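You operate a simulated robot arm through the tools that you are given. There is no shell and no other tool.

The job below is to be done with a simulated robot arm. You get a single attempt, and the scene is never put back.

Task
Spray the stain on the white napkin twice, then scrub it out with the scrubbing brush.
Fine: collar to SPRAY first, back to LOCK at the end; brush back in its place. Set down upright: wooden scrubbing brush. Where these are worked on the way, their far stop is far enough and under half their travel is too little: spray collar. What is to be rubbed or washed off counts as gone when no trace of it is left.

The check looks at the end state, three seconds after you hand in, the way a careful person would. Anything else that was tipped, shoved, dropped, spilled or broken makes it a failure. Flat cloth is picked up by pressing the open fingertips on it (5 to 10 N) and closing them slowly along it; thin cloth reads only 2 to 8 mm in the jaws.

Robot
A 5-joint arm with a three-finger gripper, fixed in place. Base frame: the origin is at the foot of the arm, x ahead of it, y to its left, z up; the work surface is at about z = 900. Readings come in mm, degrees, newtons and seconds.
With the tool pointing down near the work surface it reaches from about 300 to 660 mm from the base axis. Its first joint turns from -166.0 to 166.0 degrees. The tool tilts only in the upright plane through the base axis and itself; it spins freely about its own axis. Payload 1.37 kg.
Tool frame: the origin (TCP) lies between the finger pads and is the grasp point; the fingertips stand 16 mm ahead of it; z points along the fingers, y is the line along which they close. The gripper opens to 101 mm. The gripper's body begins 82 mm behind the TCP.
Orientation is told as [roll, pitch, yaw] about the base's x, y, z axes, in that order, counted from this pose: with the fingers straight down and closing along the base's y, the tool's x points along the base's -x, its y along +y and its z along -z.

Tools
- The arm moves only by the tool play_rows. Its argument "series" is a list of rows, each an object (a shift or turn left out is 0, a gripper value left out holds the last) with "slide": the shift along the base's x, y, z in units of 40 mm (1.0 is 40 mm), a list of three; "delta_rot": the turn, a rotation vector about the base's x, y, z in units of 4 degrees (1.0 is 4 degrees), a list of three. In form: [{"slide": [tx, ty, tz], "delta_rot": [rx, ry, rz]}, ...]. A call has 1 to 20 rows; each row shifts and turns the commanded pose from where the row before left it. "fingers" is the finger opening in mm, from 0 to 101, set as the call begins (left out, the last holds). A call with a number of a shift or a turn outside -1 to 1 is refused whole. Each row takes 0.2 s and may step no farther than 50 mm and 8.6 degrees from the row before; otherwise, or with a gripper value out of range, the whole call is refused. A pose out of reach is approached as far as the arm can. The call stops where the force on the tool passes 40 N (or 10 N more than at its start, if that is more) or the arm is blocked; 0.2 s more then pass. Each finger travels about 45 mm/s and halts on what it meets, pressing with about 22 N; the grip force reading is that of the motor and also rises with nothing between the fingers. The clock runs only during rows and for 0.2 s after the last one: add rows that do not move to give the fingers time. It gives the time, the measured TCP pose, the force on the tool (base axes), the opening and the grip force at its end, in the units of the frame above (readings bear some noise), with the torque about the TCP (base axes, N m) and any sound that the robot's microphone picked up, and new pictures: "pictures" is both (left out), scene, wrist or none.
- Cameras (640 x 400 px; columns grow to the right, rows downward): "scene" is fixed at [400.1, -498.9, 1732.8]; the picture's right is [0.90, -0.44, 0.00], its down [-0.31, -0.63, -0.71] and it looks along [0.32, 0.64, -0.70] (base axes); focal length 354 px, centre (320, 200). "wrist" rides on the gripper at [72, 20, -104] in the tool frame; the picture's right is [-0.26, 0.96, 0.00], its down [-0.76, -0.21, -0.62] and it looks along [-0.60, -0.16, 0.78] (tool axes); focal length 265 px, centre (320, 200). There is no depth. A picture from a camera that has moved, and an enlarged one, comes with that camera's place and axes in the base frame and with its lens. The place of the scene camera against the robot may be out by one fixed shift of up to 18 mm in any direction.
- raise_lower(by): slides the trunk up (or, below 0, down) by that many mm; the arm rides with it, the base frame stays. It gives what a move gives, with no picture.
- enlarge(camera, box): a new picture of the part [left, top, right, bottom] of that camera's present view, enlarged. The clock stands still meanwhile.
- job_done(): hands the job in; it is judged then, once.

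Nothing tells you positions but the pictures and the camera data. Unless the task says otherwise, let go and move clear before handing in.

The tools are called after "Request:" as name(argument=value, ...) on one line, values as JSON. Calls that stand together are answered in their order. play_rows: Moves the arm, as the interface text tells. Its arguments: {"type":"object","properties":{"series":{"type":"array","items":{"type":"object","properties":{"slide":{"type":"array","items":{"type":"number"}},"delta_rot":{"type":"array","items":{"type":"number"}}}}},"fingers":{"type":"number"},"pictures":{"type":"string","enum":["both","scene","wrist","none"]}},"required":["series"]} The other tools are called the same way: raise_lower (by) slides the trunk up or down; enlarge (camera, box) takes an enlarged picture of a part of a camera's view; job_done () hands the job in.

At the start:

```text
t: 0.0
eef_pos: [420.4, -23.4, 1311.5]
orientation: [0.1, 0.0, 0.0]
wrist_force: [0.2, -0.3, 0.6]
moment: [0.0, 0.0, 0.01]
opening: 100.5
grip_force: 0.1
trunk travel left (down, up): [-525.0, 65.0]
```

scene: 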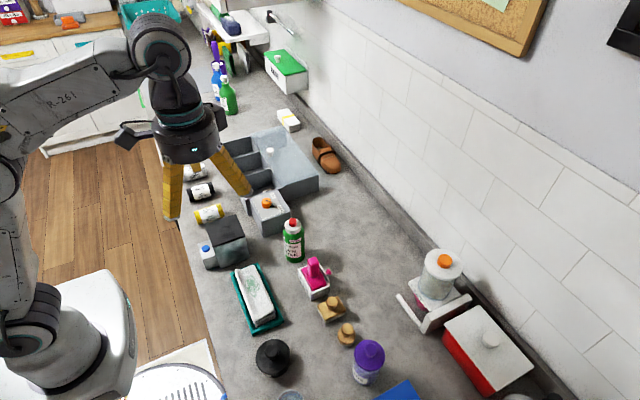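
wrist: 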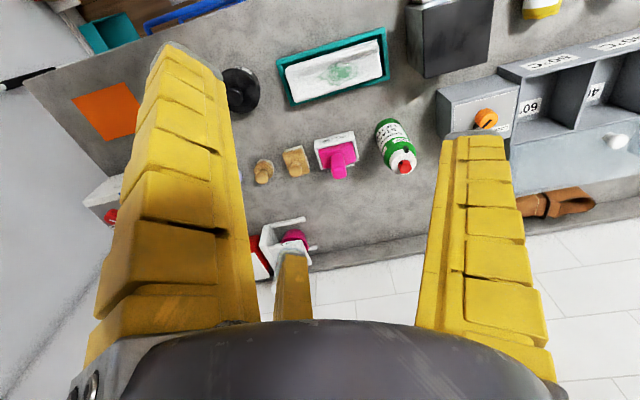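

I see a counter with a napkin on a teal tray, a pink/white spray bottle, small wooden pieces, a green bottle and other items. I'll take enlarged looks first to identify the spray bottle, collar and scrubbing brush.

Request:
enlarge(camera="scene", box=[180, 180, 400, 400])

Request:
enlarge(camera="wrist", box=[220, 20, 440, 240])

Request:
enlarge(camera="scene", box=[320, 220, 560, 400])

Request:
enlarge(camera="scene", box=[140, 0, 360, 220])

```text
1.82 times, centred on (290, 290) of scene
camera zoom: at [400.1, -498.9, 1732.8], right [0.9, -0.44, 0.0], down [-0.31, -0.63, -0.71], along [0.32, 0.64, -0.7], focal length 643 px, centre (374, 36)
```

zoom: 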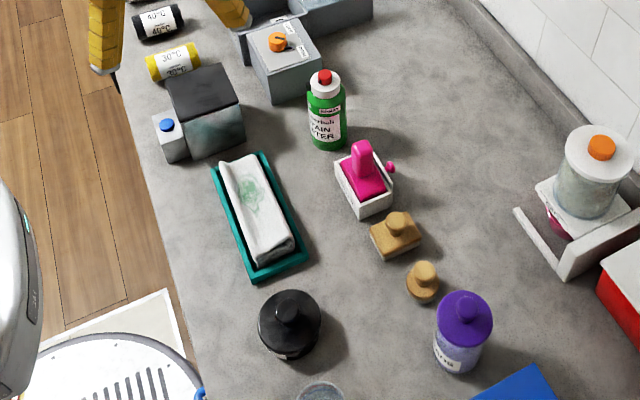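

```text
1.82 times, centred on (330, 130) of wrist
camera zoom: at [348.6, -5.2, 1415.1], right [0.26, 0.96, 0.0], down [0.76, -0.21, 0.62], along [0.6, -0.16, -0.78], focal length 483 px, centre (302, 327)
```

zoom: 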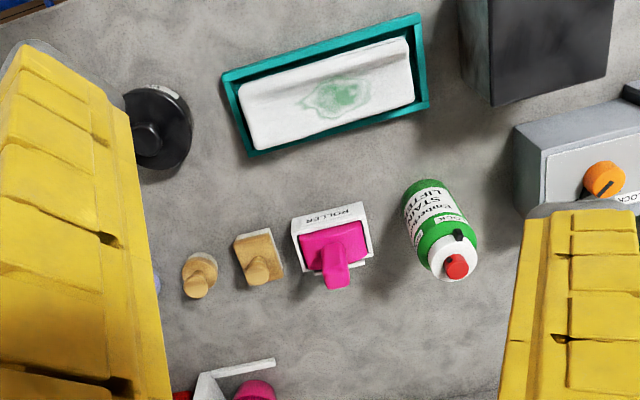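

```text
2.22 times, centred on (440, 310) of scene
camera zoom: at [400.1, -498.9, 1732.8], right [0.9, -0.44, 0.0], down [-0.31, -0.63, -0.71], along [0.32, 0.64, -0.7], focal length 786 px, centre (53, -44)
```

zoom: 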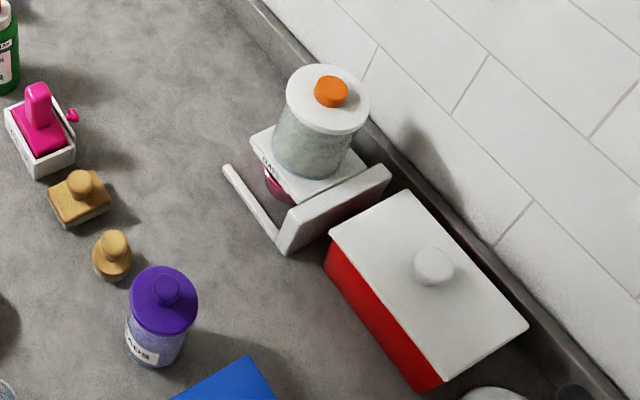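

```text
1.82 times, centred on (250, 110) of scene
camera zoom: at [400.1, -498.9, 1732.8], right [0.9, -0.44, 0.0], down [-0.31, -0.63, -0.71], along [0.32, 0.64, -0.7], focal length 643 px, centre (447, 364)
```

zoom: 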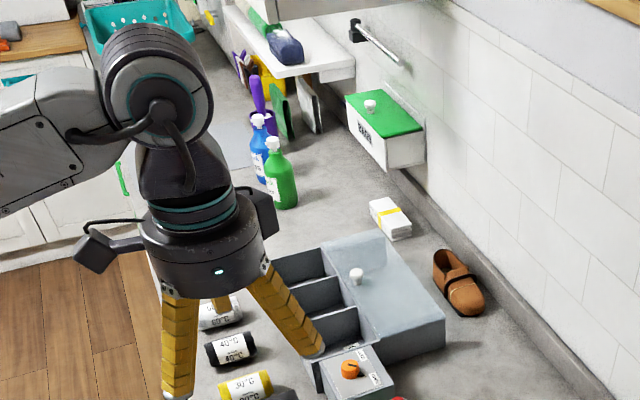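

I see a green "STAIN LIFTER" bottle near (605, 70), napkin on the teal tray near (466, 2), and two small wooden knobbed objects. I'll move closer above to read the bottle's collar and identify the brush.

Request:
play_rows(series=[{"slide": [0.15, 0.415, -0.8]}, {"slide": [0.15, 0.415, -0.8]}, {"slide": [0.15, 0.415, -0.8]}, {"slide": [0.15, 0.415, -0.8]}, {"slide": [0.15, 0.415, -0.8]}, {}])

```text
t: 1.4
eef_pos: [449.9, 58.2, 1149.3]
orientation: [0.0, 0.0, 0.0]
wrist_force: [-0.1, -0.3, -0.1]
moment: [-0.02, 0.05, 0.02]
opening: 100.8
grip_force: 0.0
trunk travel left (down, up): [-525.0, 65.0]
camera wrist: at [378.1, 78.2, 1254.2], right [0.26, 0.96, 0.0], down [0.76, -0.21, 0.62], along [0.6, -0.16, -0.78], focal length 265 px, centre (320, 200)
```

scene: 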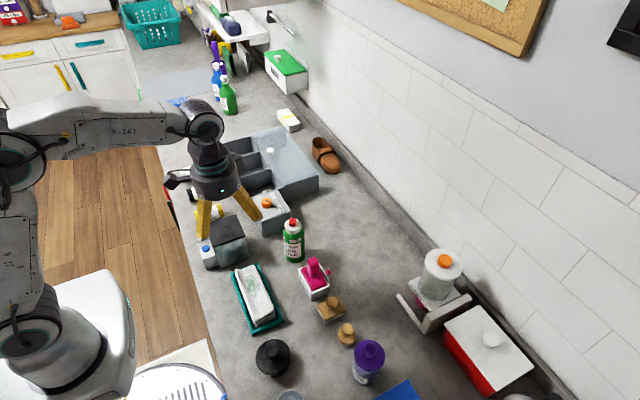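
wrist: 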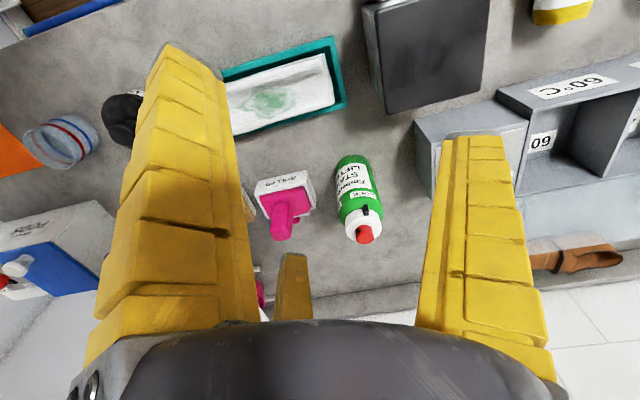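

Request:
enlarge(camera="wrist", box=[300, 140, 430, 260])

Request:
enlarge(camera="scene", box=[260, 200, 340, 280])

Request:
enlarge(camera="scene", box=[300, 270, 380, 350])

Request:
enlarge(camera="wrist", box=[230, 60, 350, 150])

```text
3.33 times, centred on (365, 200) of wrist
camera zoom: at [378.1, 78.2, 1254.2], right [0.26, 0.96, 0.0], down [0.76, -0.21, 0.62], along [0.6, -0.16, -0.78], focal length 885 px, centre (170, 200)
```

zoom: 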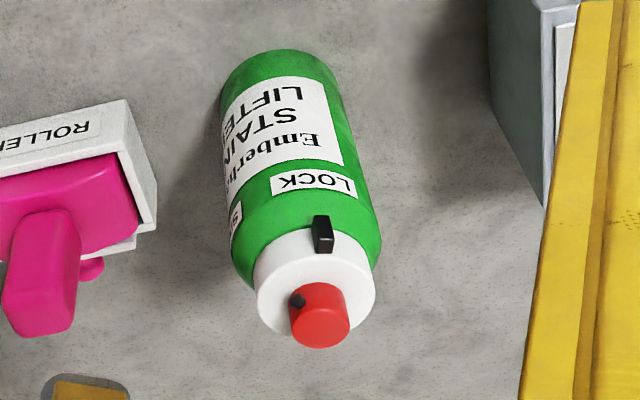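

```text
5.00 times, centred on (300, 240) of scene
camera zoom: at [400.1, -498.9, 1732.8], right [0.9, -0.44, 0.0], down [-0.31, -0.63, -0.71], along [0.32, 0.64, -0.7], focal length 1769 px, centre (420, 0)
```

zoom: 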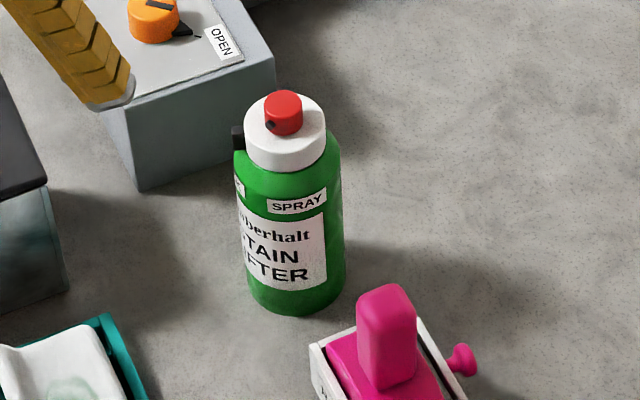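

```text
5.00 times, centred on (340, 310) of scene
camera zoom: at [400.1, -498.9, 1732.8], right [0.9, -0.44, 0.0], down [-0.31, -0.63, -0.71], along [0.32, 0.64, -0.7], focal length 1769 px, centre (220, -350)
```

zoom: 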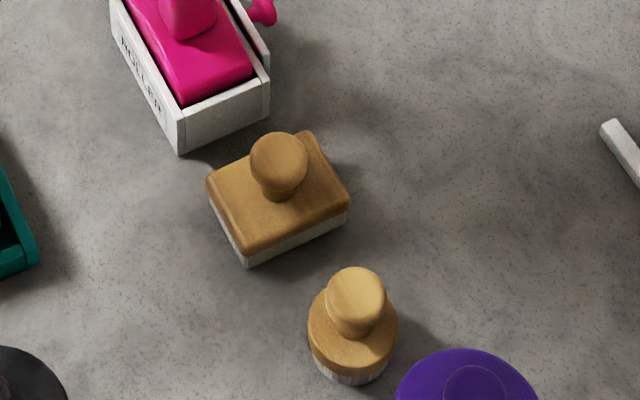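

```text
4.44 times, centred on (290, 105) of wrist
camera zoom: at [378.1, 78.2, 1254.2], right [0.26, 0.96, 0.0], down [0.76, -0.21, 0.62], along [0.6, -0.16, -0.78], focal length 1180 px, centre (453, 622)
```

zoom: 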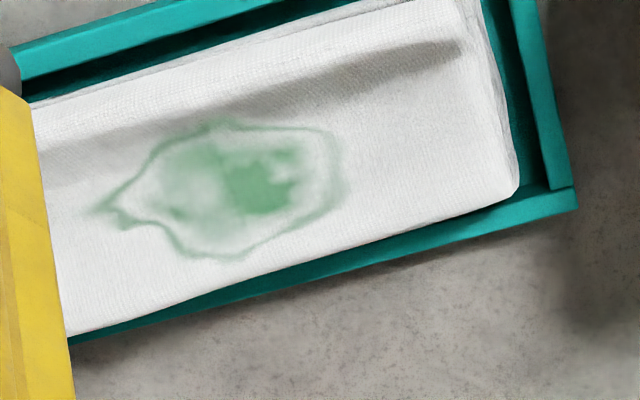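

The bottle has a white collar with a black tab now at LOCK, SPRAY about a quarter turn away counter-clockwise (seen from above), and a red push button whose nozzle hole faces roughly the napkin. Next I look closer at the two wooden pieces to know which is the scrubbing brush.

Request:
play_rows(series=[{"slide": [0, -0.87, -0.16]}, {"slide": [0, -0.87, -0.16]}, {"slide": [0, -0.87, -0.16]}, {"slide": [0, -0.87, -0.16]}, {"slide": [0, -0.87, -0.16]}, {"slide": [0, -0.87, -0.16]}, {}], pictures="wrist")

```text
t: 3.0
eef_pos: [449.2, -150.2, 1115.0]
orientation: [0.0, -0.1, 0.0]
wrist_force: [-1.0, -0.2, 0.8]
moment: [0.0, -0.01, -0.01]
opening: 100.5
grip_force: 0.0
trunk travel left (down, up): [-525.0, 65.0]
camera wrist: at [377.6, -131.5, 1218.9], right [0.26, 0.96, 0.0], down [0.76, -0.21, 0.62], along [0.6, -0.16, -0.78], focal length 265 px, centre (320, 200)
```

wrist: 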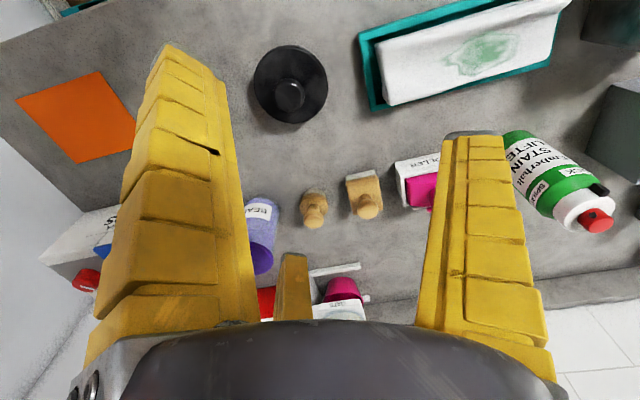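

Request:
enlarge(camera="wrist", box=[270, 150, 420, 250])

Request:
enlarge(camera="wrist", box=[340, 0, 580, 120])

Request:
enlarge(camera="wrist", box=[490, 120, 630, 240])

```text
4.00 times, centred on (345, 200) of wrist
camera zoom: at [377.6, -131.5, 1218.9], right [0.26, 0.96, 0.0], down [0.76, -0.21, 0.62], along [0.6, -0.16, -0.78], focal length 1062 px, centre (220, 200)
```

zoom: 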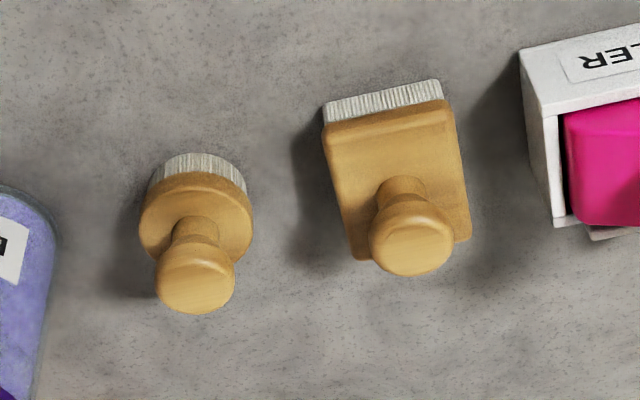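

```text
2.67 times, centred on (460, 60) of wrist
camera zoom: at [377.6, -131.5, 1218.9], right [0.26, 0.96, 0.0], down [0.76, -0.21, 0.62], along [0.6, -0.16, -0.78], focal length 708 px, centre (-53, 573)
```

zoom: 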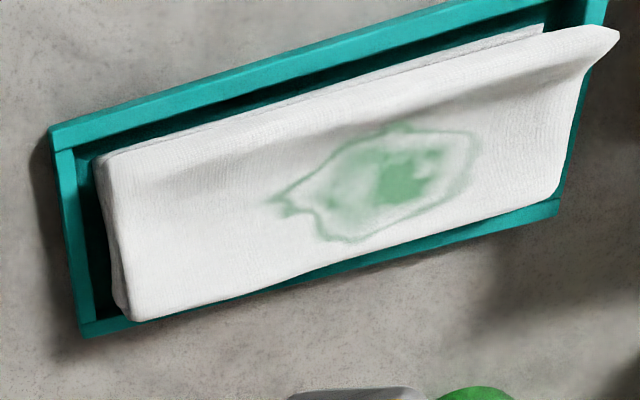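

```text
3.33 times, centred on (560, 180) of wrist
camera zoom: at [377.6, -131.5, 1218.9], right [0.26, 0.96, 0.0], down [0.76, -0.21, 0.62], along [0.6, -0.16, -0.78], focal length 885 px, centre (-480, 267)
```

zoom: 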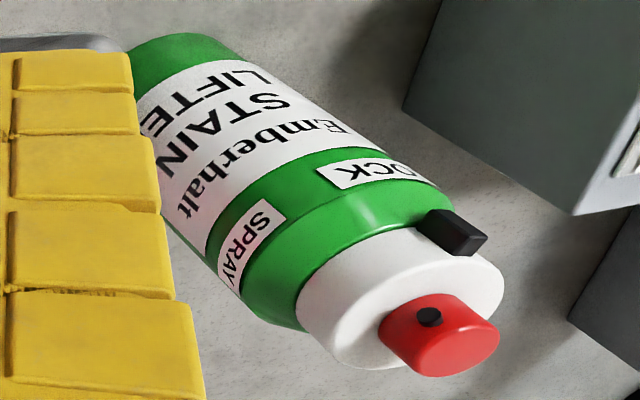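

Both wooden pieces have bristles: a rectangular block brush at about (605, -125) and a small round one beside it. I'll check the rest of the scene for labels or other candidates before deciding.

Request:
enlarge(camera="scene", box=[180, 0, 340, 110])

Request:
enlarge(camera="scene", box=[240, 320, 480, 400])

Request:
enlarge(camera="scene", box=[0, 0, 160, 100])

Request:
enlarge(camera="wrist", box=[0, 40, 280, 320])

```text
3.64 times, centred on (260, 55) of scene
camera zoom: at [400.1, -498.9, 1732.8], right [0.9, -0.44, 0.0], down [-0.31, -0.63, -0.71], along [0.32, 0.64, -0.7], focal length 1287 px, centre (538, 727)
```

zoom: 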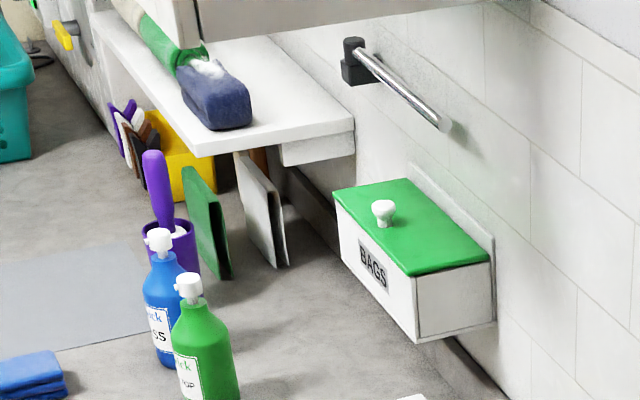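

```text
2.67 times, centred on (360, 360) of scene
camera zoom: at [400.1, -498.9, 1732.8], right [0.9, -0.44, 0.0], down [-0.31, -0.63, -0.71], along [0.32, 0.64, -0.7], focal length 944 px, centre (213, -227)
```

zoom: 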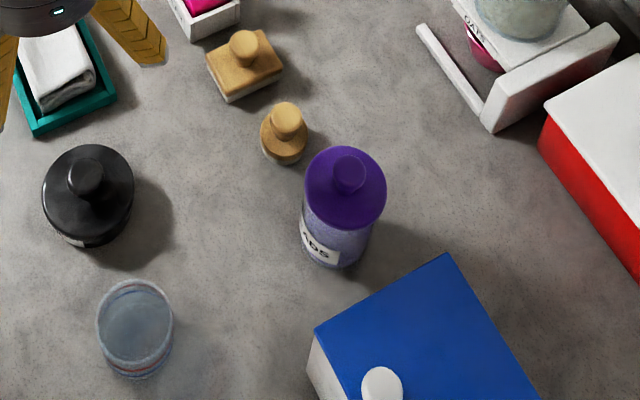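

```text
4.00 times, centred on (80, 50) of scene
camera zoom: at [400.1, -498.9, 1732.8], right [0.9, -0.44, 0.0], down [-0.31, -0.63, -0.71], along [0.32, 0.64, -0.7], focal length 1416 px, centre (1280, 800)
```

zoom: 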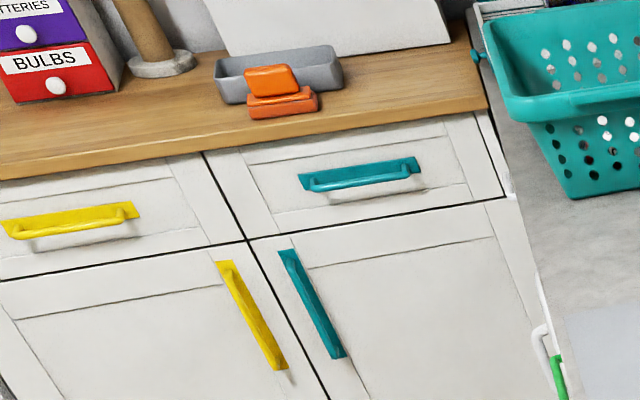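

```text
1.43 times, centred on (140, 180) of wrist
camera zoom: at [377.6, -131.5, 1218.9], right [0.26, 0.96, 0.0], down [0.76, -0.21, 0.62], along [0.6, -0.16, -0.78], focal length 379 px, centre (577, 229)
```

zoom: 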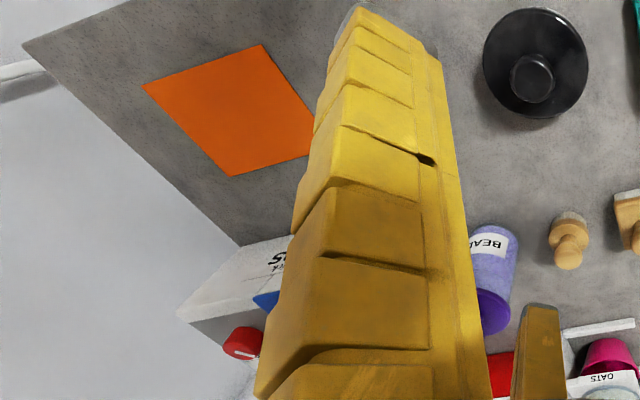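

The rectangular block brush is the scrubbing brush; the round one is a lookalike. Bottle axis comes out near (606, 71), collar top near z=1025, button top near z=1042. I move above the bottle with the fingers at 70 mm.

Request:
play_rows(series=[{"slide": [0.49, 0.69, 0]}, {"slide": [0.49, 0.69, 0]}, {"slide": [0.49, 0.69, 0]}, {"slide": [0.49, 0.69, 0]}, {"slide": [0.49, 0.69, 0]}, {"slide": [0.49, 0.69, 0]}, {"slide": [0.49, 0.69, 0]}, {"slide": [0.49, 0.69, 0]}, {}], fingers=75)

```text
t: 5.0
eef_pos: [605.7, 72.9, 1112.1]
orientation: [-0.1, 0.1, 0.0]
wrist_force: [0.2, -0.2, 0.4]
moment: [-0.02, -0.01, 0.01]
opening: 77.5
grip_force: 2.3
trunk travel left (down, up): [-525.0, 65.0]
camera wrist: at [534.4, 91.7, 1216.3], right [0.27, 0.96, 0.0], down [0.76, -0.21, 0.62], along [0.6, -0.16, -0.78], focal length 265 px, centre (320, 200)
```

scene: 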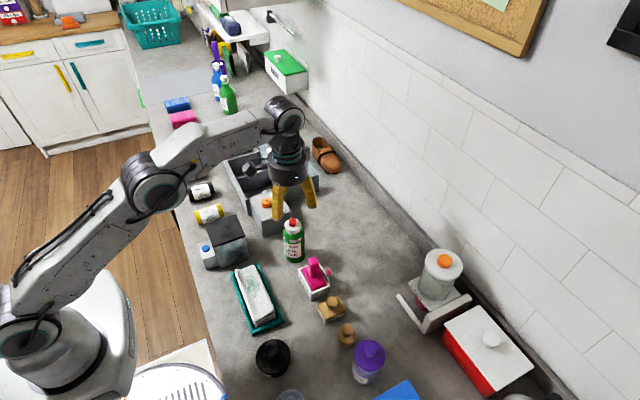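
wrist: 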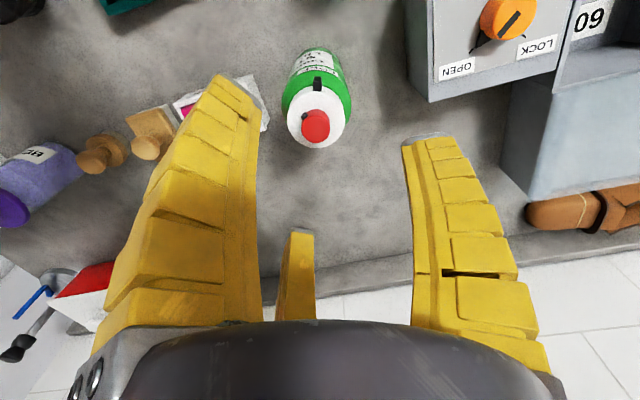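

Request:
enlarge(camera="wrist", box=[260, 30, 380, 170])

Request:
enlarge(camera="scene", box=[250, 180, 340, 270])

```text
2.86 times, centred on (320, 100) of wrist
camera zoom: at [534.4, 91.7, 1216.3], right [0.27, 0.96, 0.0], down [0.76, -0.21, 0.62], along [0.6, -0.16, -0.78], focal length 758 px, centre (320, 486)
```

zoom: 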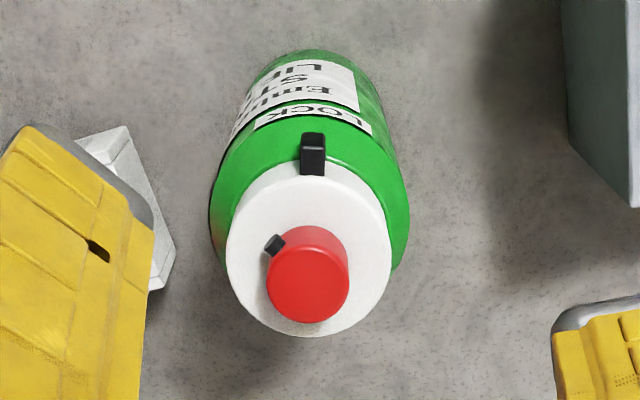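

```text
4.44 times, centred on (295, 225) of scene
camera zoom: at [400.1, -498.9, 1732.8], right [0.9, -0.44, 0.0], down [-0.31, -0.63, -0.71], along [0.32, 0.64, -0.7], focal length 1573 px, centre (431, 89)
```

zoom: 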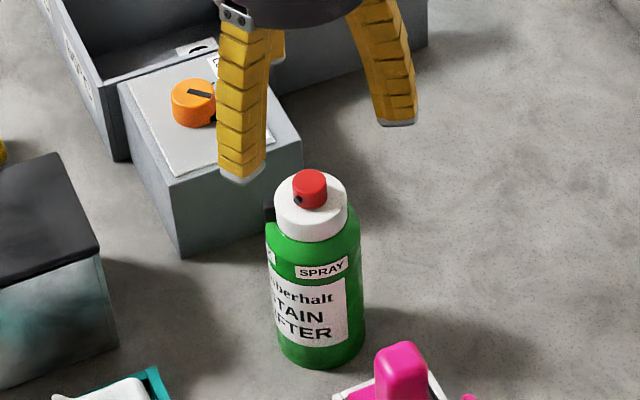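

The nozzle points at about 210°, which is straight towards the stain (near (459, 0, 952)), so the bottle should stay where it stands. I'll centre over the collar and lower so the pads straddle it.

Request:
play_rows(series=[{"slide": [0.01, -0.07, -0.5]}, {"slide": [0, 0, -0.6]}, {"slide": [0, 0, -0.5]}, {"slide": [0, 0, -0.4]}, {}])

```text
t: 6.2
eef_pos: [604.8, 67.8, 1032.7]
orientation: [0.0, 0.0, 0.0]
wrist_force: [-0.4, -0.2, 0.9]
moment: [-0.02, -0.03, -0.02]
opening: 77.9
grip_force: 1.8
trunk travel left (down, up): [-525.0, 65.0]
camera wrist: at [534.6, 87.1, 1136.8], right [0.26, 0.96, 0.0], down [0.76, -0.21, 0.62], along [0.6, -0.16, -0.78], focal length 265 px, centre (320, 200)
```

scene: 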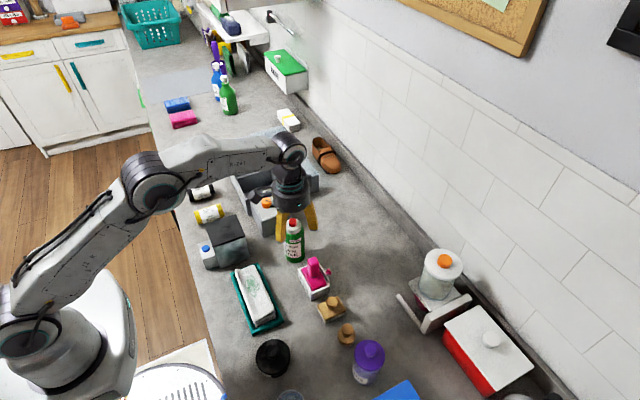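
wrist: 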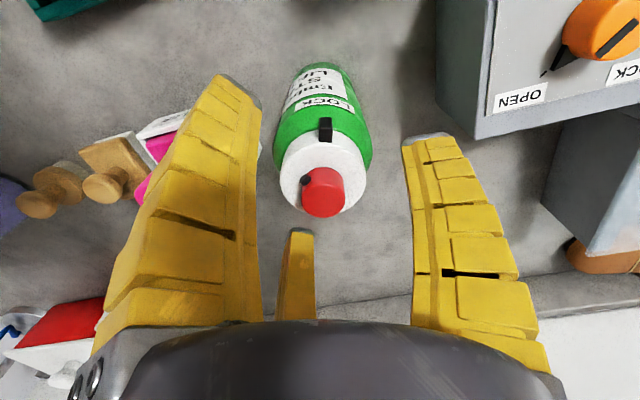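

Request:
enlarge(camera="wrist", box=[220, 60, 460, 240])

Request:
enlarge(camera="scene", box=[260, 190, 340, 270])

```text
2.22 times, centred on (340, 150) of wrist
camera zoom: at [534.6, 87.1, 1136.8], right [0.26, 0.96, 0.0], down [0.76, -0.21, 0.62], along [0.6, -0.16, -0.78], focal length 590 px, centre (276, 311)
```

zoom: 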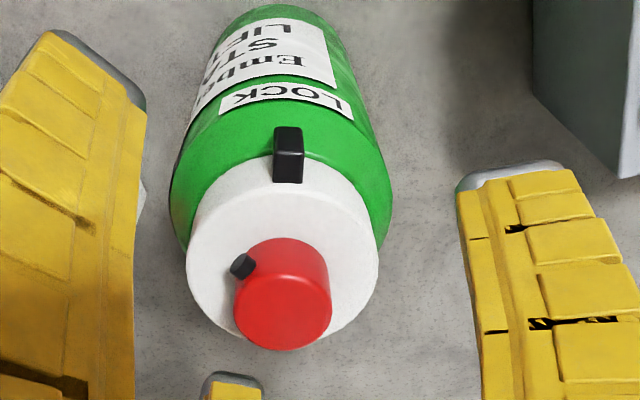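

```text
5.00 times, centred on (300, 230) of scene
camera zoom: at [400.1, -498.9, 1732.8], right [0.9, -0.44, 0.0], down [-0.31, -0.63, -0.71], along [0.32, 0.64, -0.7], focal length 1769 px, centre (420, 50)
```

zoom: 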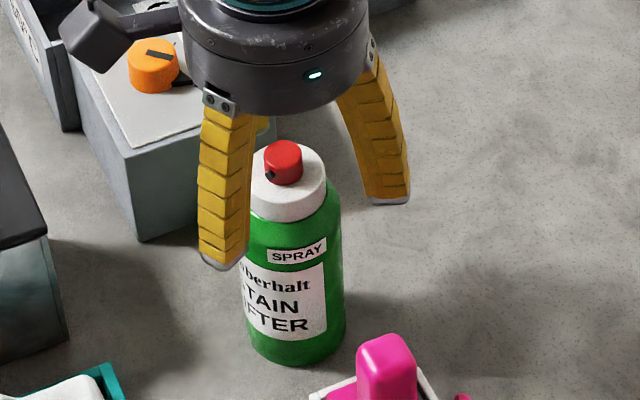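

The button centre measures about (0.5, +1.5) mm from the tool axis. I fine-centre, lower 9 mm so the tips sit at collar height just above the shoulder, and close gently.

Request:
play_rows(series=[{"slide": [0.01, 0.04, 0]}, {"slide": [0, 0, -0.11]}, {"slide": [0, 0, -0.11]}, {}])

Request:
play_rows(series=[{}, {}, {}, {}], fingers=30)

```text
t: 7.2
eef_pos: [607.0, 69.7, 1022.9]
orientation: [0.0, 0.0, 0.0]
wrist_force: [-0.3, 0.4, -0.1]
moment: [0.0, 0.02, 0.01]
opening: 77.8
grip_force: 2.2
trunk travel left (down, up): [-525.0, 65.0]
camera wrist: at [535.6, 88.3, 1127.7], right [0.26, 0.96, 0.0], down [0.76, -0.21, 0.62], along [0.6, -0.16, -0.78], focal length 265 px, centre (320, 200)
```

scene: 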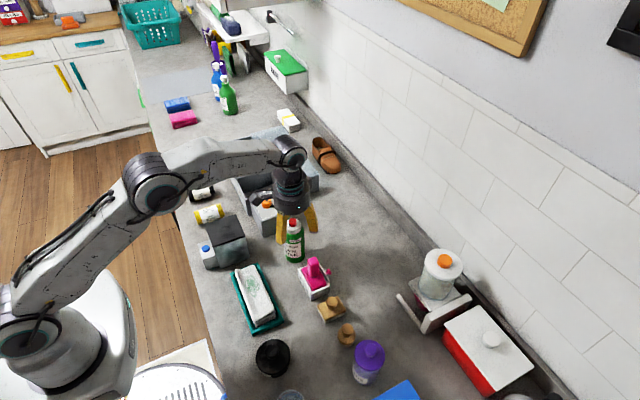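
wrist: 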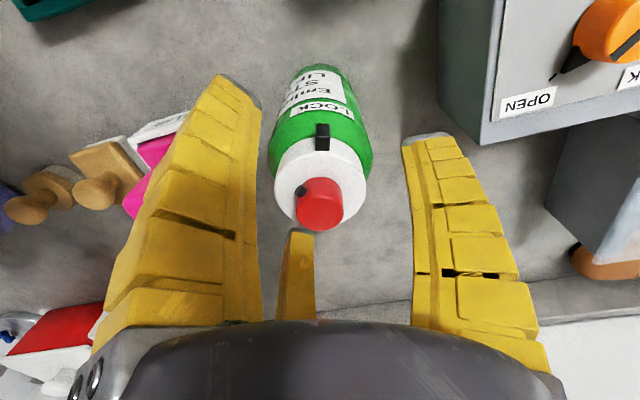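

```text
t: 8.2
eef_pos: [606.6, 69.2, 1025.4]
orientation: [0.0, -0.2, 0.0]
wrist_force: [-2.1, -0.9, 10.0]
moment: [-0.12, -0.14, 0.02]
opening: 39.3
grip_force: 22.0
trunk travel left (down, up): [-525.0, 65.0]
camera wrist: at [534.8, 88.2, 1129.3], right [0.26, 0.96, 0.0], down [0.75, -0.21, 0.62], along [0.6, -0.16, -0.78], focal length 265 px, centre (320, 200)
```

scene: 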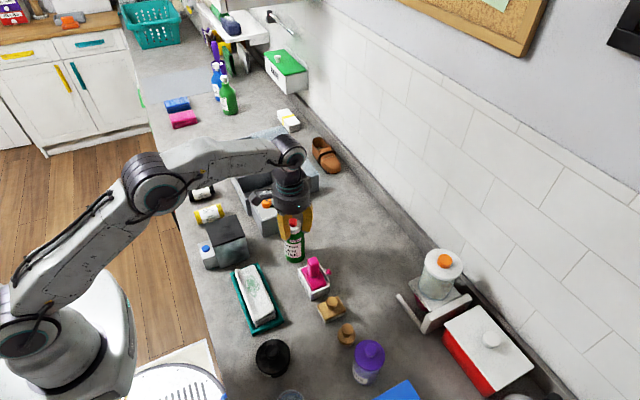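
wrist: 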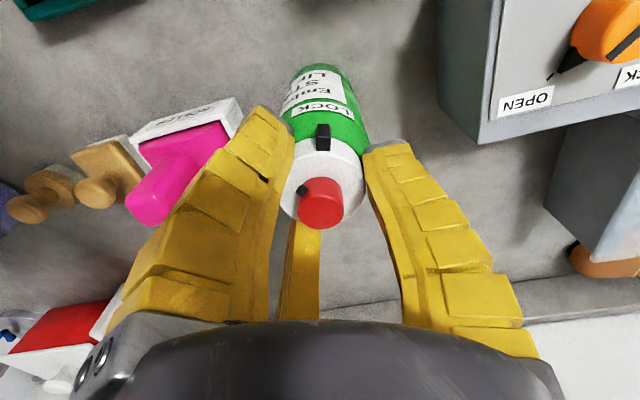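

The collar is gripped (about 39–43 mm) with a mild upward push. I relieve it by about 1 mm and start turning counter-clockwise seen from above, checking that the bottle stays still.

Request:
play_rows(series=[{"slide": [0, 0, 0.03]}, {"delta_rot": [0, 0, 0.8]}, {"delta_rot": [0, 0, 0.8]}, {"delta_rot": [0, 0, 0.8]}, {"delta_rot": [0, 0, 0.8]}, {"delta_rot": [0, 0, 0.8]}, {"delta_rot": [0, 0, 0.8]}, {}])

```text
t: 10.0
eef_pos: [606.8, 69.7, 1025.9]
orientation: [-0.1, -0.1, 19.3]
wrist_force: [-3.9, 7.1, 14.9]
moment: [0.44, 0.39, -0.05]
opening: 38.1
grip_force: 22.3
trunk travel left (down, up): [-525.0, 65.0]
camera wrist: at [531.9, 64.2, 1130.2], right [-0.07, 1.0, 0.0], down [0.78, 0.05, 0.62], along [0.62, 0.04, -0.78], focal length 265 px, centre (320, 200)
```

scene: 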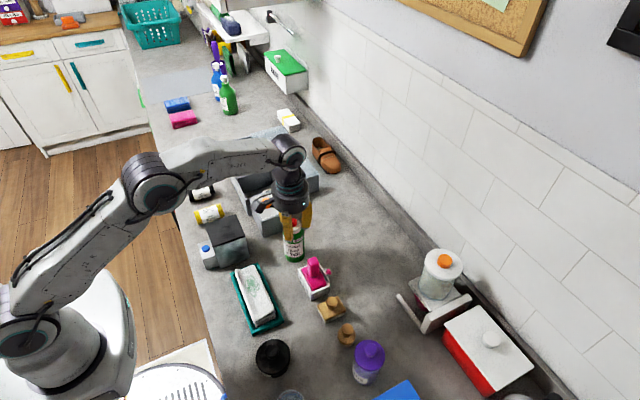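
wrist: 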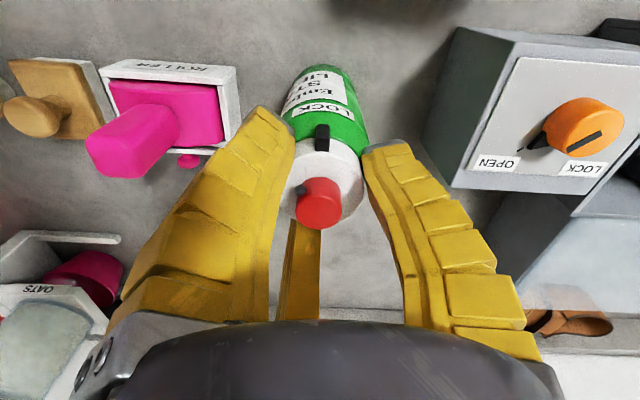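

Request:
enlarge(camera="scene", box=[250, 190, 340, 280])

Request:
enlarge(camera="wrist", box=[250, 50, 400, 240])

```text
4.44 times, centred on (295, 235) of scene
camera zoom: at [400.1, -498.9, 1732.8], right [0.9, -0.44, 0.0], down [-0.31, -0.63, -0.71], along [0.32, 0.64, -0.7], focal length 1573 px, centre (431, 44)
```

zoom: 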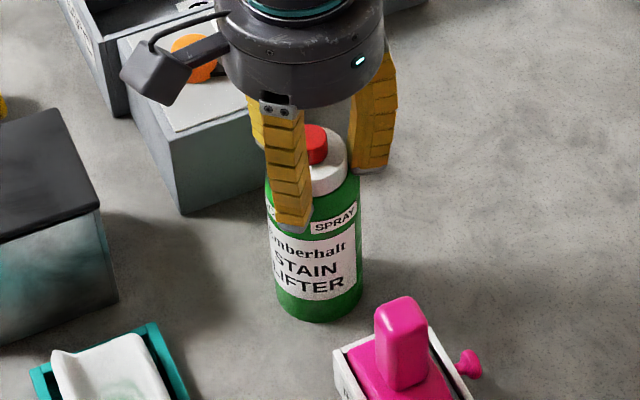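

```text
2.11 times, centred on (325, 145) of wrist
camera zoom: at [531.9, 64.2, 1130.2], right [-0.07, 1.0, 0.0], down [0.78, 0.05, 0.62], along [0.62, 0.04, -0.78], focal length 559 px, centre (310, 316)
```

zoom: 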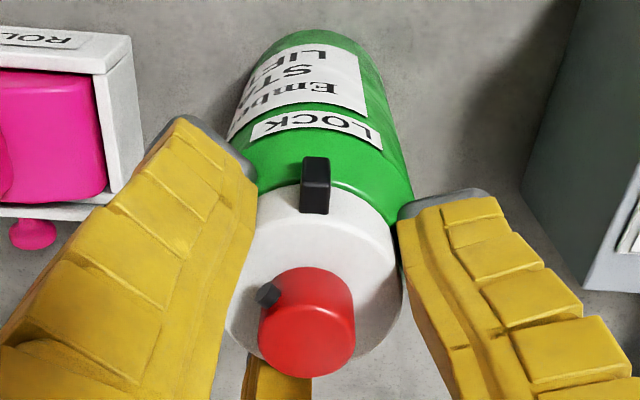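

The whole bottle turned with the gripper, because the fingertips rest on its shoulder. I turn it back the same amount so the nozzle aims at the napkin again, then open and regrip higher on the collar only.

Request:
play_rows(series=[{"delta_rot": [0, 0, -0.8]}, {"delta_rot": [0, 0, -0.8]}, {"delta_rot": [0, 0, -0.8]}, {"delta_rot": [0, 0, -0.8]}, {"delta_rot": [0, 0, -0.8]}, {"delta_rot": [0, 0, -0.8]}, {}], pictures="none")

Request:
play_rows(series=[{}, {}, {}, {"slide": [0, 0, 0.06]}, {"slide": [0, 0, 0.06]}, {}], fingers=70)

Request:
enlarge(camera="scene", box=[250, 190, 340, 280])

Request:
enlarge(camera="wrist", box=[230, 50, 430, 240])

```text
t: 11.6
eef_pos: [607.9, 67.8, 1025.5]
orientation: [0.1, -0.1, -0.2]
wrist_force: [7.8, -4.9, 19.1]
moment: [-0.49, -0.38, 0.07]
opening: 41.3
grip_force: 22.3
trunk travel left (down, up): [-525.0, 65.0]
```

```text
t: 13.0
eef_pos: [607.1, 68.8, 1029.8]
orientation: [0.0, -0.1, 0.0]
wrist_force: [0.2, 1.2, 0.0]
moment: [0.01, 0.01, -0.01]
opening: 72.6
grip_force: 1.8
trunk travel left (down, up): [-525.0, 65.0]
camera wrist: at [536.7, 88.1, 1134.2], right [0.26, 0.96, 0.0], down [0.76, -0.21, 0.62], along [0.6, -0.16, -0.78], focal length 265 px, centre (320, 200)
```

scene: 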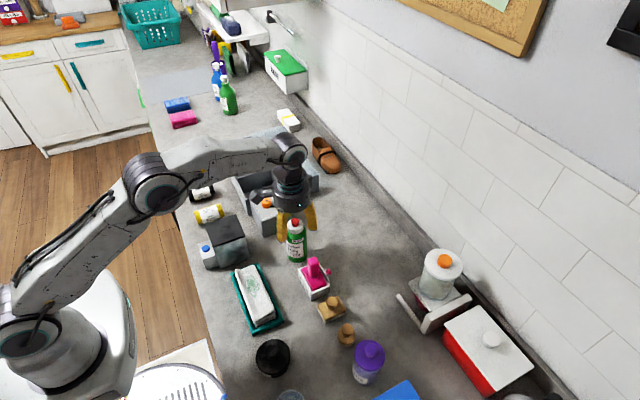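
wrist: 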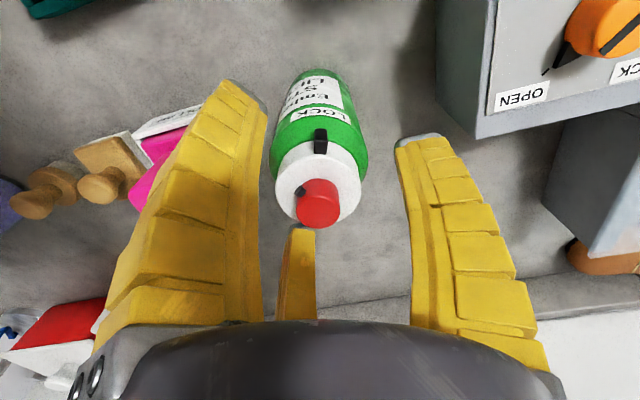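

```text
4.44 times, centred on (295, 235) of scene
camera zoom: at [400.1, -498.9, 1732.8], right [0.9, -0.44, 0.0], down [-0.31, -0.63, -0.71], along [0.32, 0.64, -0.7], focal length 1573 px, centre (431, 44)
```

zoom: 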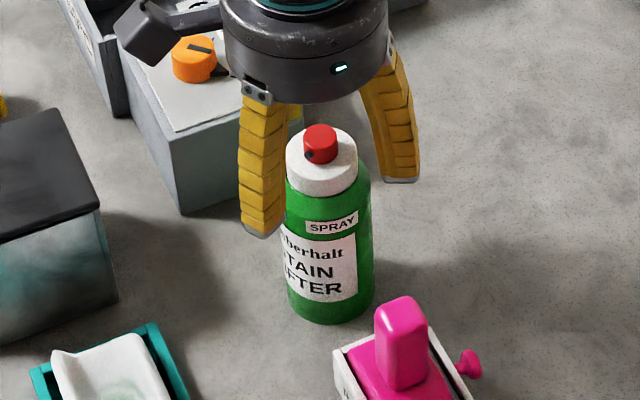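

```text
2.11 times, centred on (330, 145) of wrist
camera zoom: at [536.7, 88.1, 1134.2], right [0.26, 0.96, 0.0], down [0.76, -0.21, 0.62], along [0.6, -0.16, -0.78], focal length 559 px, centre (299, 316)
```

zoom: 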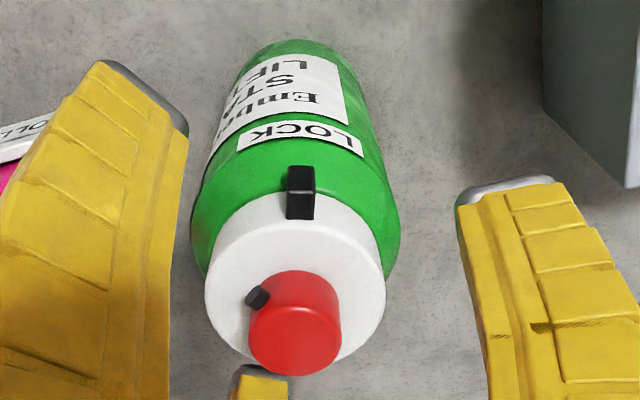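

The bottle is back in orientation (shifted only a few mm). I regrip 5 mm higher, centred on the collar.

Request:
play_rows(series=[{"slide": [0.04, -0.015, 0.02]}, {}], pictures="none")

Request:
play_rows(series=[{}, {}, {}, {}], fingers=34, pictures="wrist")

```text
t: 13.6
eef_pos: [609.5, 68.6, 1031.4]
orientation: [0.0, 0.0, 0.1]
wrist_force: [-0.3, -0.3, 0.0]
moment: [-0.01, -0.01, -0.01]
opening: 73.0
grip_force: 1.7
trunk travel left (down, up): [-525.0, 65.0]
```

```text
t: 14.6
eef_pos: [610.6, 69.0, 1031.6]
orientation: [0.0, -0.1, 0.0]
wrist_force: [0.1, -2.0, 2.6]
moment: [-0.01, -0.24, -0.01]
opening: 37.1
grip_force: 21.9
trunk travel left (down, up): [-525.0, 65.0]
camera wrist: at [538.5, 87.1, 1135.6], right [0.27, 0.96, 0.0], down [0.75, -0.21, 0.62], along [0.6, -0.16, -0.78], focal length 265 px, centre (320, 200)
```

wrist: 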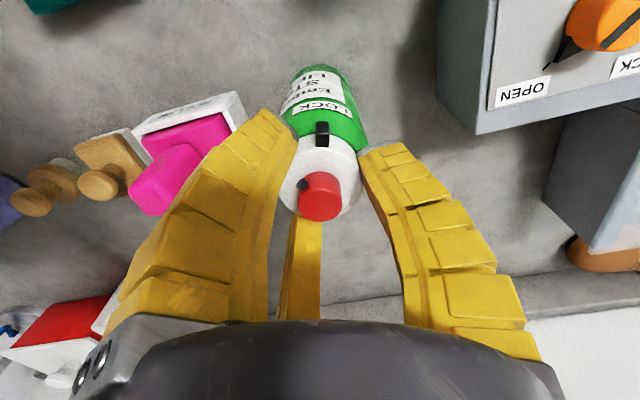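

Now only a small vertical force. I turn a bit and check whether the tab moves off the LOCK label.

Request:
play_rows(series=[{"delta_rot": [0, 0, 0.5]}, {"delta_rot": [0, 0, 0.5]}, {"delta_rot": [0, 0, 0.5]}, {"delta_rot": [0, 0, 0.5]}, {"delta_rot": [0, 0, 0.5]}, {"delta_rot": [0, 0, 0.5]}, {}], pictures="wrist")

Request:
enlarge(camera="wrist", box=[230, 50, 430, 240])

Request:
enlarge(camera="scene", box=[250, 190, 340, 280])

```text
t: 16.2
eef_pos: [609.0, 69.0, 1031.6]
orientation: [0.0, -0.1, 12.0]
wrist_force: [3.6, -3.2, 9.5]
moment: [-0.17, -0.22, 0.03]
opening: 38.4
grip_force: 22.3
trunk travel left (down, up): [-525.0, 65.0]
camera wrist: at [534.9, 72.3, 1135.3], right [0.06, 1.0, 0.0], down [0.78, -0.05, 0.62], along [0.62, -0.04, -0.78], focal length 265 px, centre (320, 200)
```

wrist: 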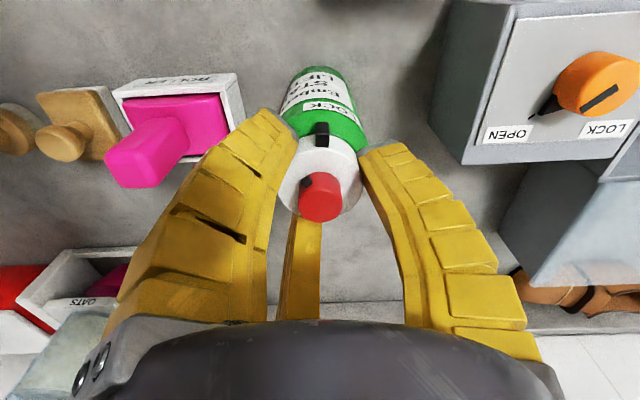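

```text
2.11 times, centred on (330, 145) of wrist
camera zoom: at [534.9, 72.3, 1135.3], right [0.06, 1.0, 0.0], down [0.78, -0.05, 0.62], along [0.62, -0.04, -0.78], focal length 559 px, centre (299, 316)
```

zoom: 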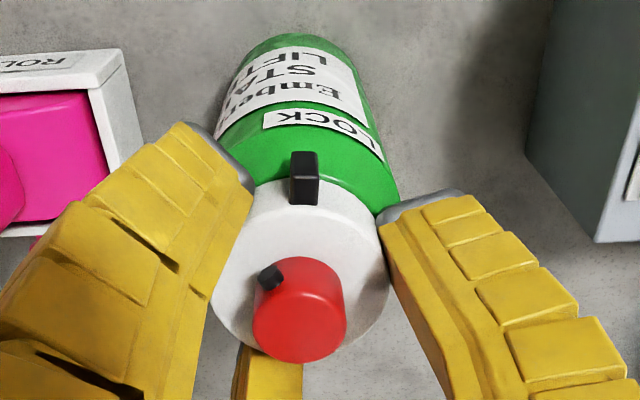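

```text
4.44 times, centred on (295, 235) of scene
camera zoom: at [400.1, -498.9, 1732.8], right [0.9, -0.44, 0.0], down [-0.31, -0.63, -0.71], along [0.32, 0.64, -0.7], focal length 1573 px, centre (431, 44)
```

zoom: 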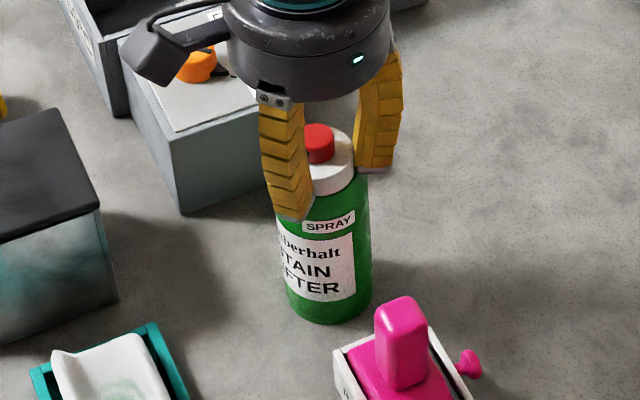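

The tab is now moving off LOCK while the bottle stays put, so the grip works. I keep turning.

Request:
play_rows(series=[{"delta_rot": [0, 0, 0.6]}, {"delta_rot": [0, 0, 0.6]}, {"delta_rot": [0, 0, 0.6]}, {"delta_rot": [0, 0, 0.6]}, {"delta_rot": [0, 0, 0.6]}, {"delta_rot": [0, 0, 0.6]}, {"delta_rot": [0, 0, 0.6]}, {"delta_rot": [0, 0, 0.6]}, {"delta_rot": [0, 0, 0.6]}, {"delta_rot": [0, 0, 0.6]}, {"delta_rot": [0, 0, 0.6]}, {"delta_rot": [0, 0, 0.6]}, {}], pictures="wrist")

Request:
enlarge(camera="wrist", box=[230, 50, 430, 240])

Request:
enlarge(camera="scene", box=[250, 190, 340, 280])

```text
t: 19.0
eef_pos: [608.9, 67.5, 1030.7]
orientation: [0.0, 0.0, 40.8]
wrist_force: [3.8, -2.3, 10.5]
moment: [-0.02, -0.18, 0.01]
opening: 38.3
grip_force: 21.7
trunk travel left (down, up): [-525.0, 65.0]
camera wrist: at [541.9, 35.7, 1134.9], right [-0.43, 0.9, 0.0], down [0.71, 0.34, 0.62], along [0.56, 0.27, -0.78], focal length 265 px, centre (320, 200)
```

wrist: 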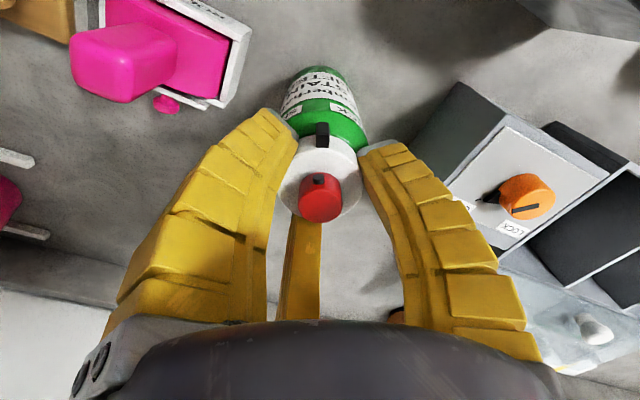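

```text
2.11 times, centred on (330, 145) of wrist
camera zoom: at [541.9, 35.7, 1134.9], right [-0.43, 0.9, 0.0], down [0.71, 0.34, 0.62], along [0.56, 0.27, -0.78], focal length 559 px, centre (299, 316)
```

zoom: 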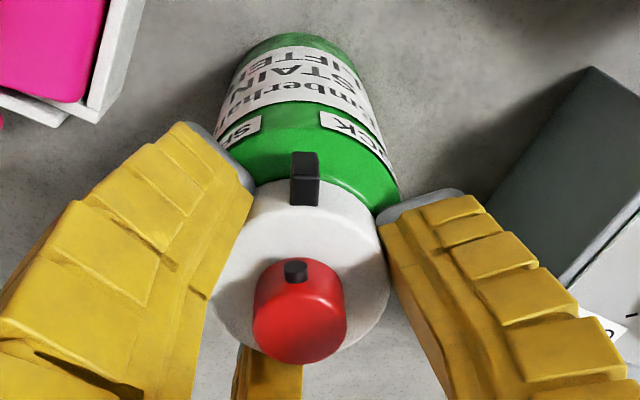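

```text
4.44 times, centred on (295, 235) of scene
camera zoom: at [400.1, -498.9, 1732.8], right [0.9, -0.44, 0.0], down [-0.31, -0.63, -0.71], along [0.32, 0.64, -0.7], focal length 1573 px, centre (431, 44)
```

zoom: 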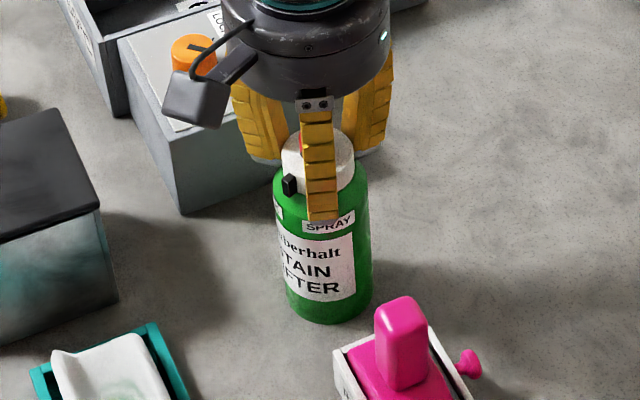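

The collar is halfway, and the nozzle stays pointing toward the napkin. I continue turning towards SPRAY.

Request:
play_rows(series=[{"delta_rot": [0, 0, 0.6]}, {"delta_rot": [0, 0, 0.6]}, {"delta_rot": [0, 0, 0.6]}, {"delta_rot": [0, 0, 0.6]}, {"delta_rot": [0, 0, 0.6]}, {"delta_rot": [0, 0, 0.6]}, {"delta_rot": [0, 0, 0.6]}, {"delta_rot": [0, 0, 0.6]}, {"delta_rot": [0, 0, 0.6]}, {"delta_rot": [0, 0, 0.6]}, {"delta_rot": [0, 0, 0.6]}, {"delta_rot": [0, 0, 0.6]}, {"delta_rot": [0, 0, 0.6]}, {"delta_rot": [0, 0, 0.6]}, {}], pictures="wrist")

Request:
enlarge(camera="wrist", box=[230, 50, 430, 240])

Request:
enlarge(camera="scene", box=[250, 190, 340, 280])

```text
t: 22.2
eef_pos: [607.1, 68.1, 1030.4]
orientation: [0.0, 0.1, 74.6]
wrist_force: [1.4, -1.0, 10.6]
moment: [-0.11, 0.1, -0.05]
opening: 37.2
grip_force: 22.0
trunk travel left (down, up): [-525.0, 65.0]
camera wrist: at [571.0, 4.2, 1134.8], right [-0.86, 0.51, 0.0], down [0.4, 0.67, 0.62], along [0.32, 0.53, -0.78], focal length 265 px, centre (320, 200)
```

wrist: 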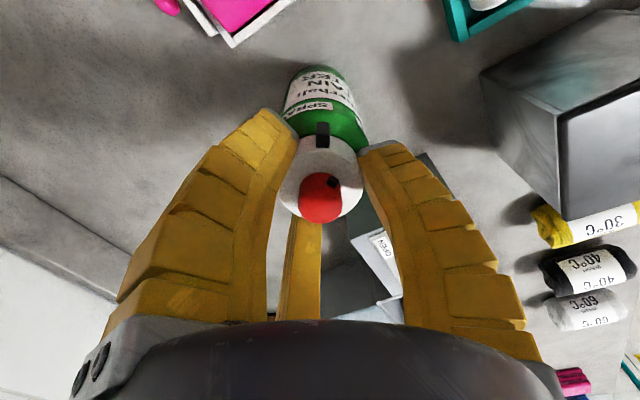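

```text
2.11 times, centred on (330, 145) of wrist
camera zoom: at [571.0, 4.2, 1134.8], right [-0.86, 0.51, 0.0], down [0.4, 0.67, 0.62], along [0.32, 0.53, -0.78], focal length 559 px, centre (299, 316)
```

zoom: 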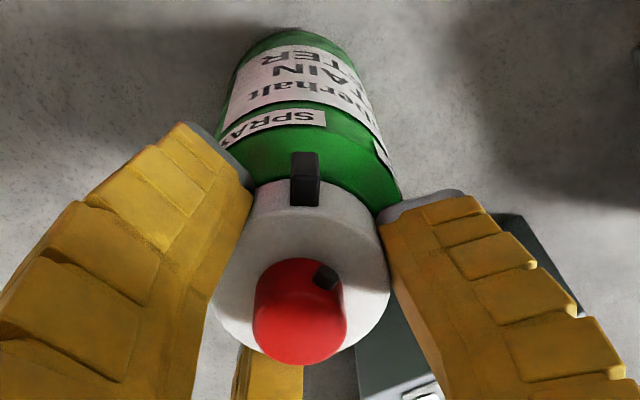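

```text
4.44 times, centred on (295, 235) of scene
camera zoom: at [400.1, -498.9, 1732.8], right [0.9, -0.44, 0.0], down [-0.31, -0.63, -0.71], along [0.32, 0.64, -0.7], focal length 1573 px, centre (431, 44)
```

zoom: 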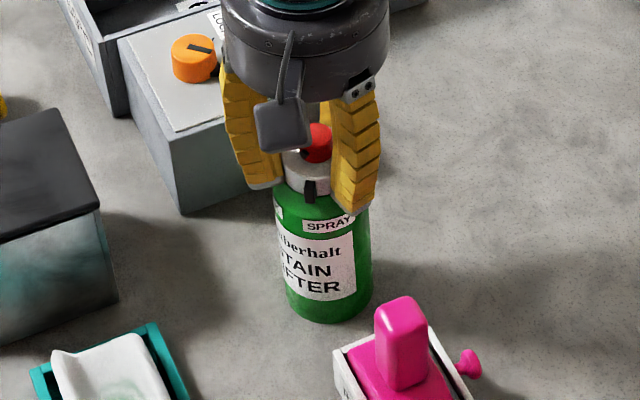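

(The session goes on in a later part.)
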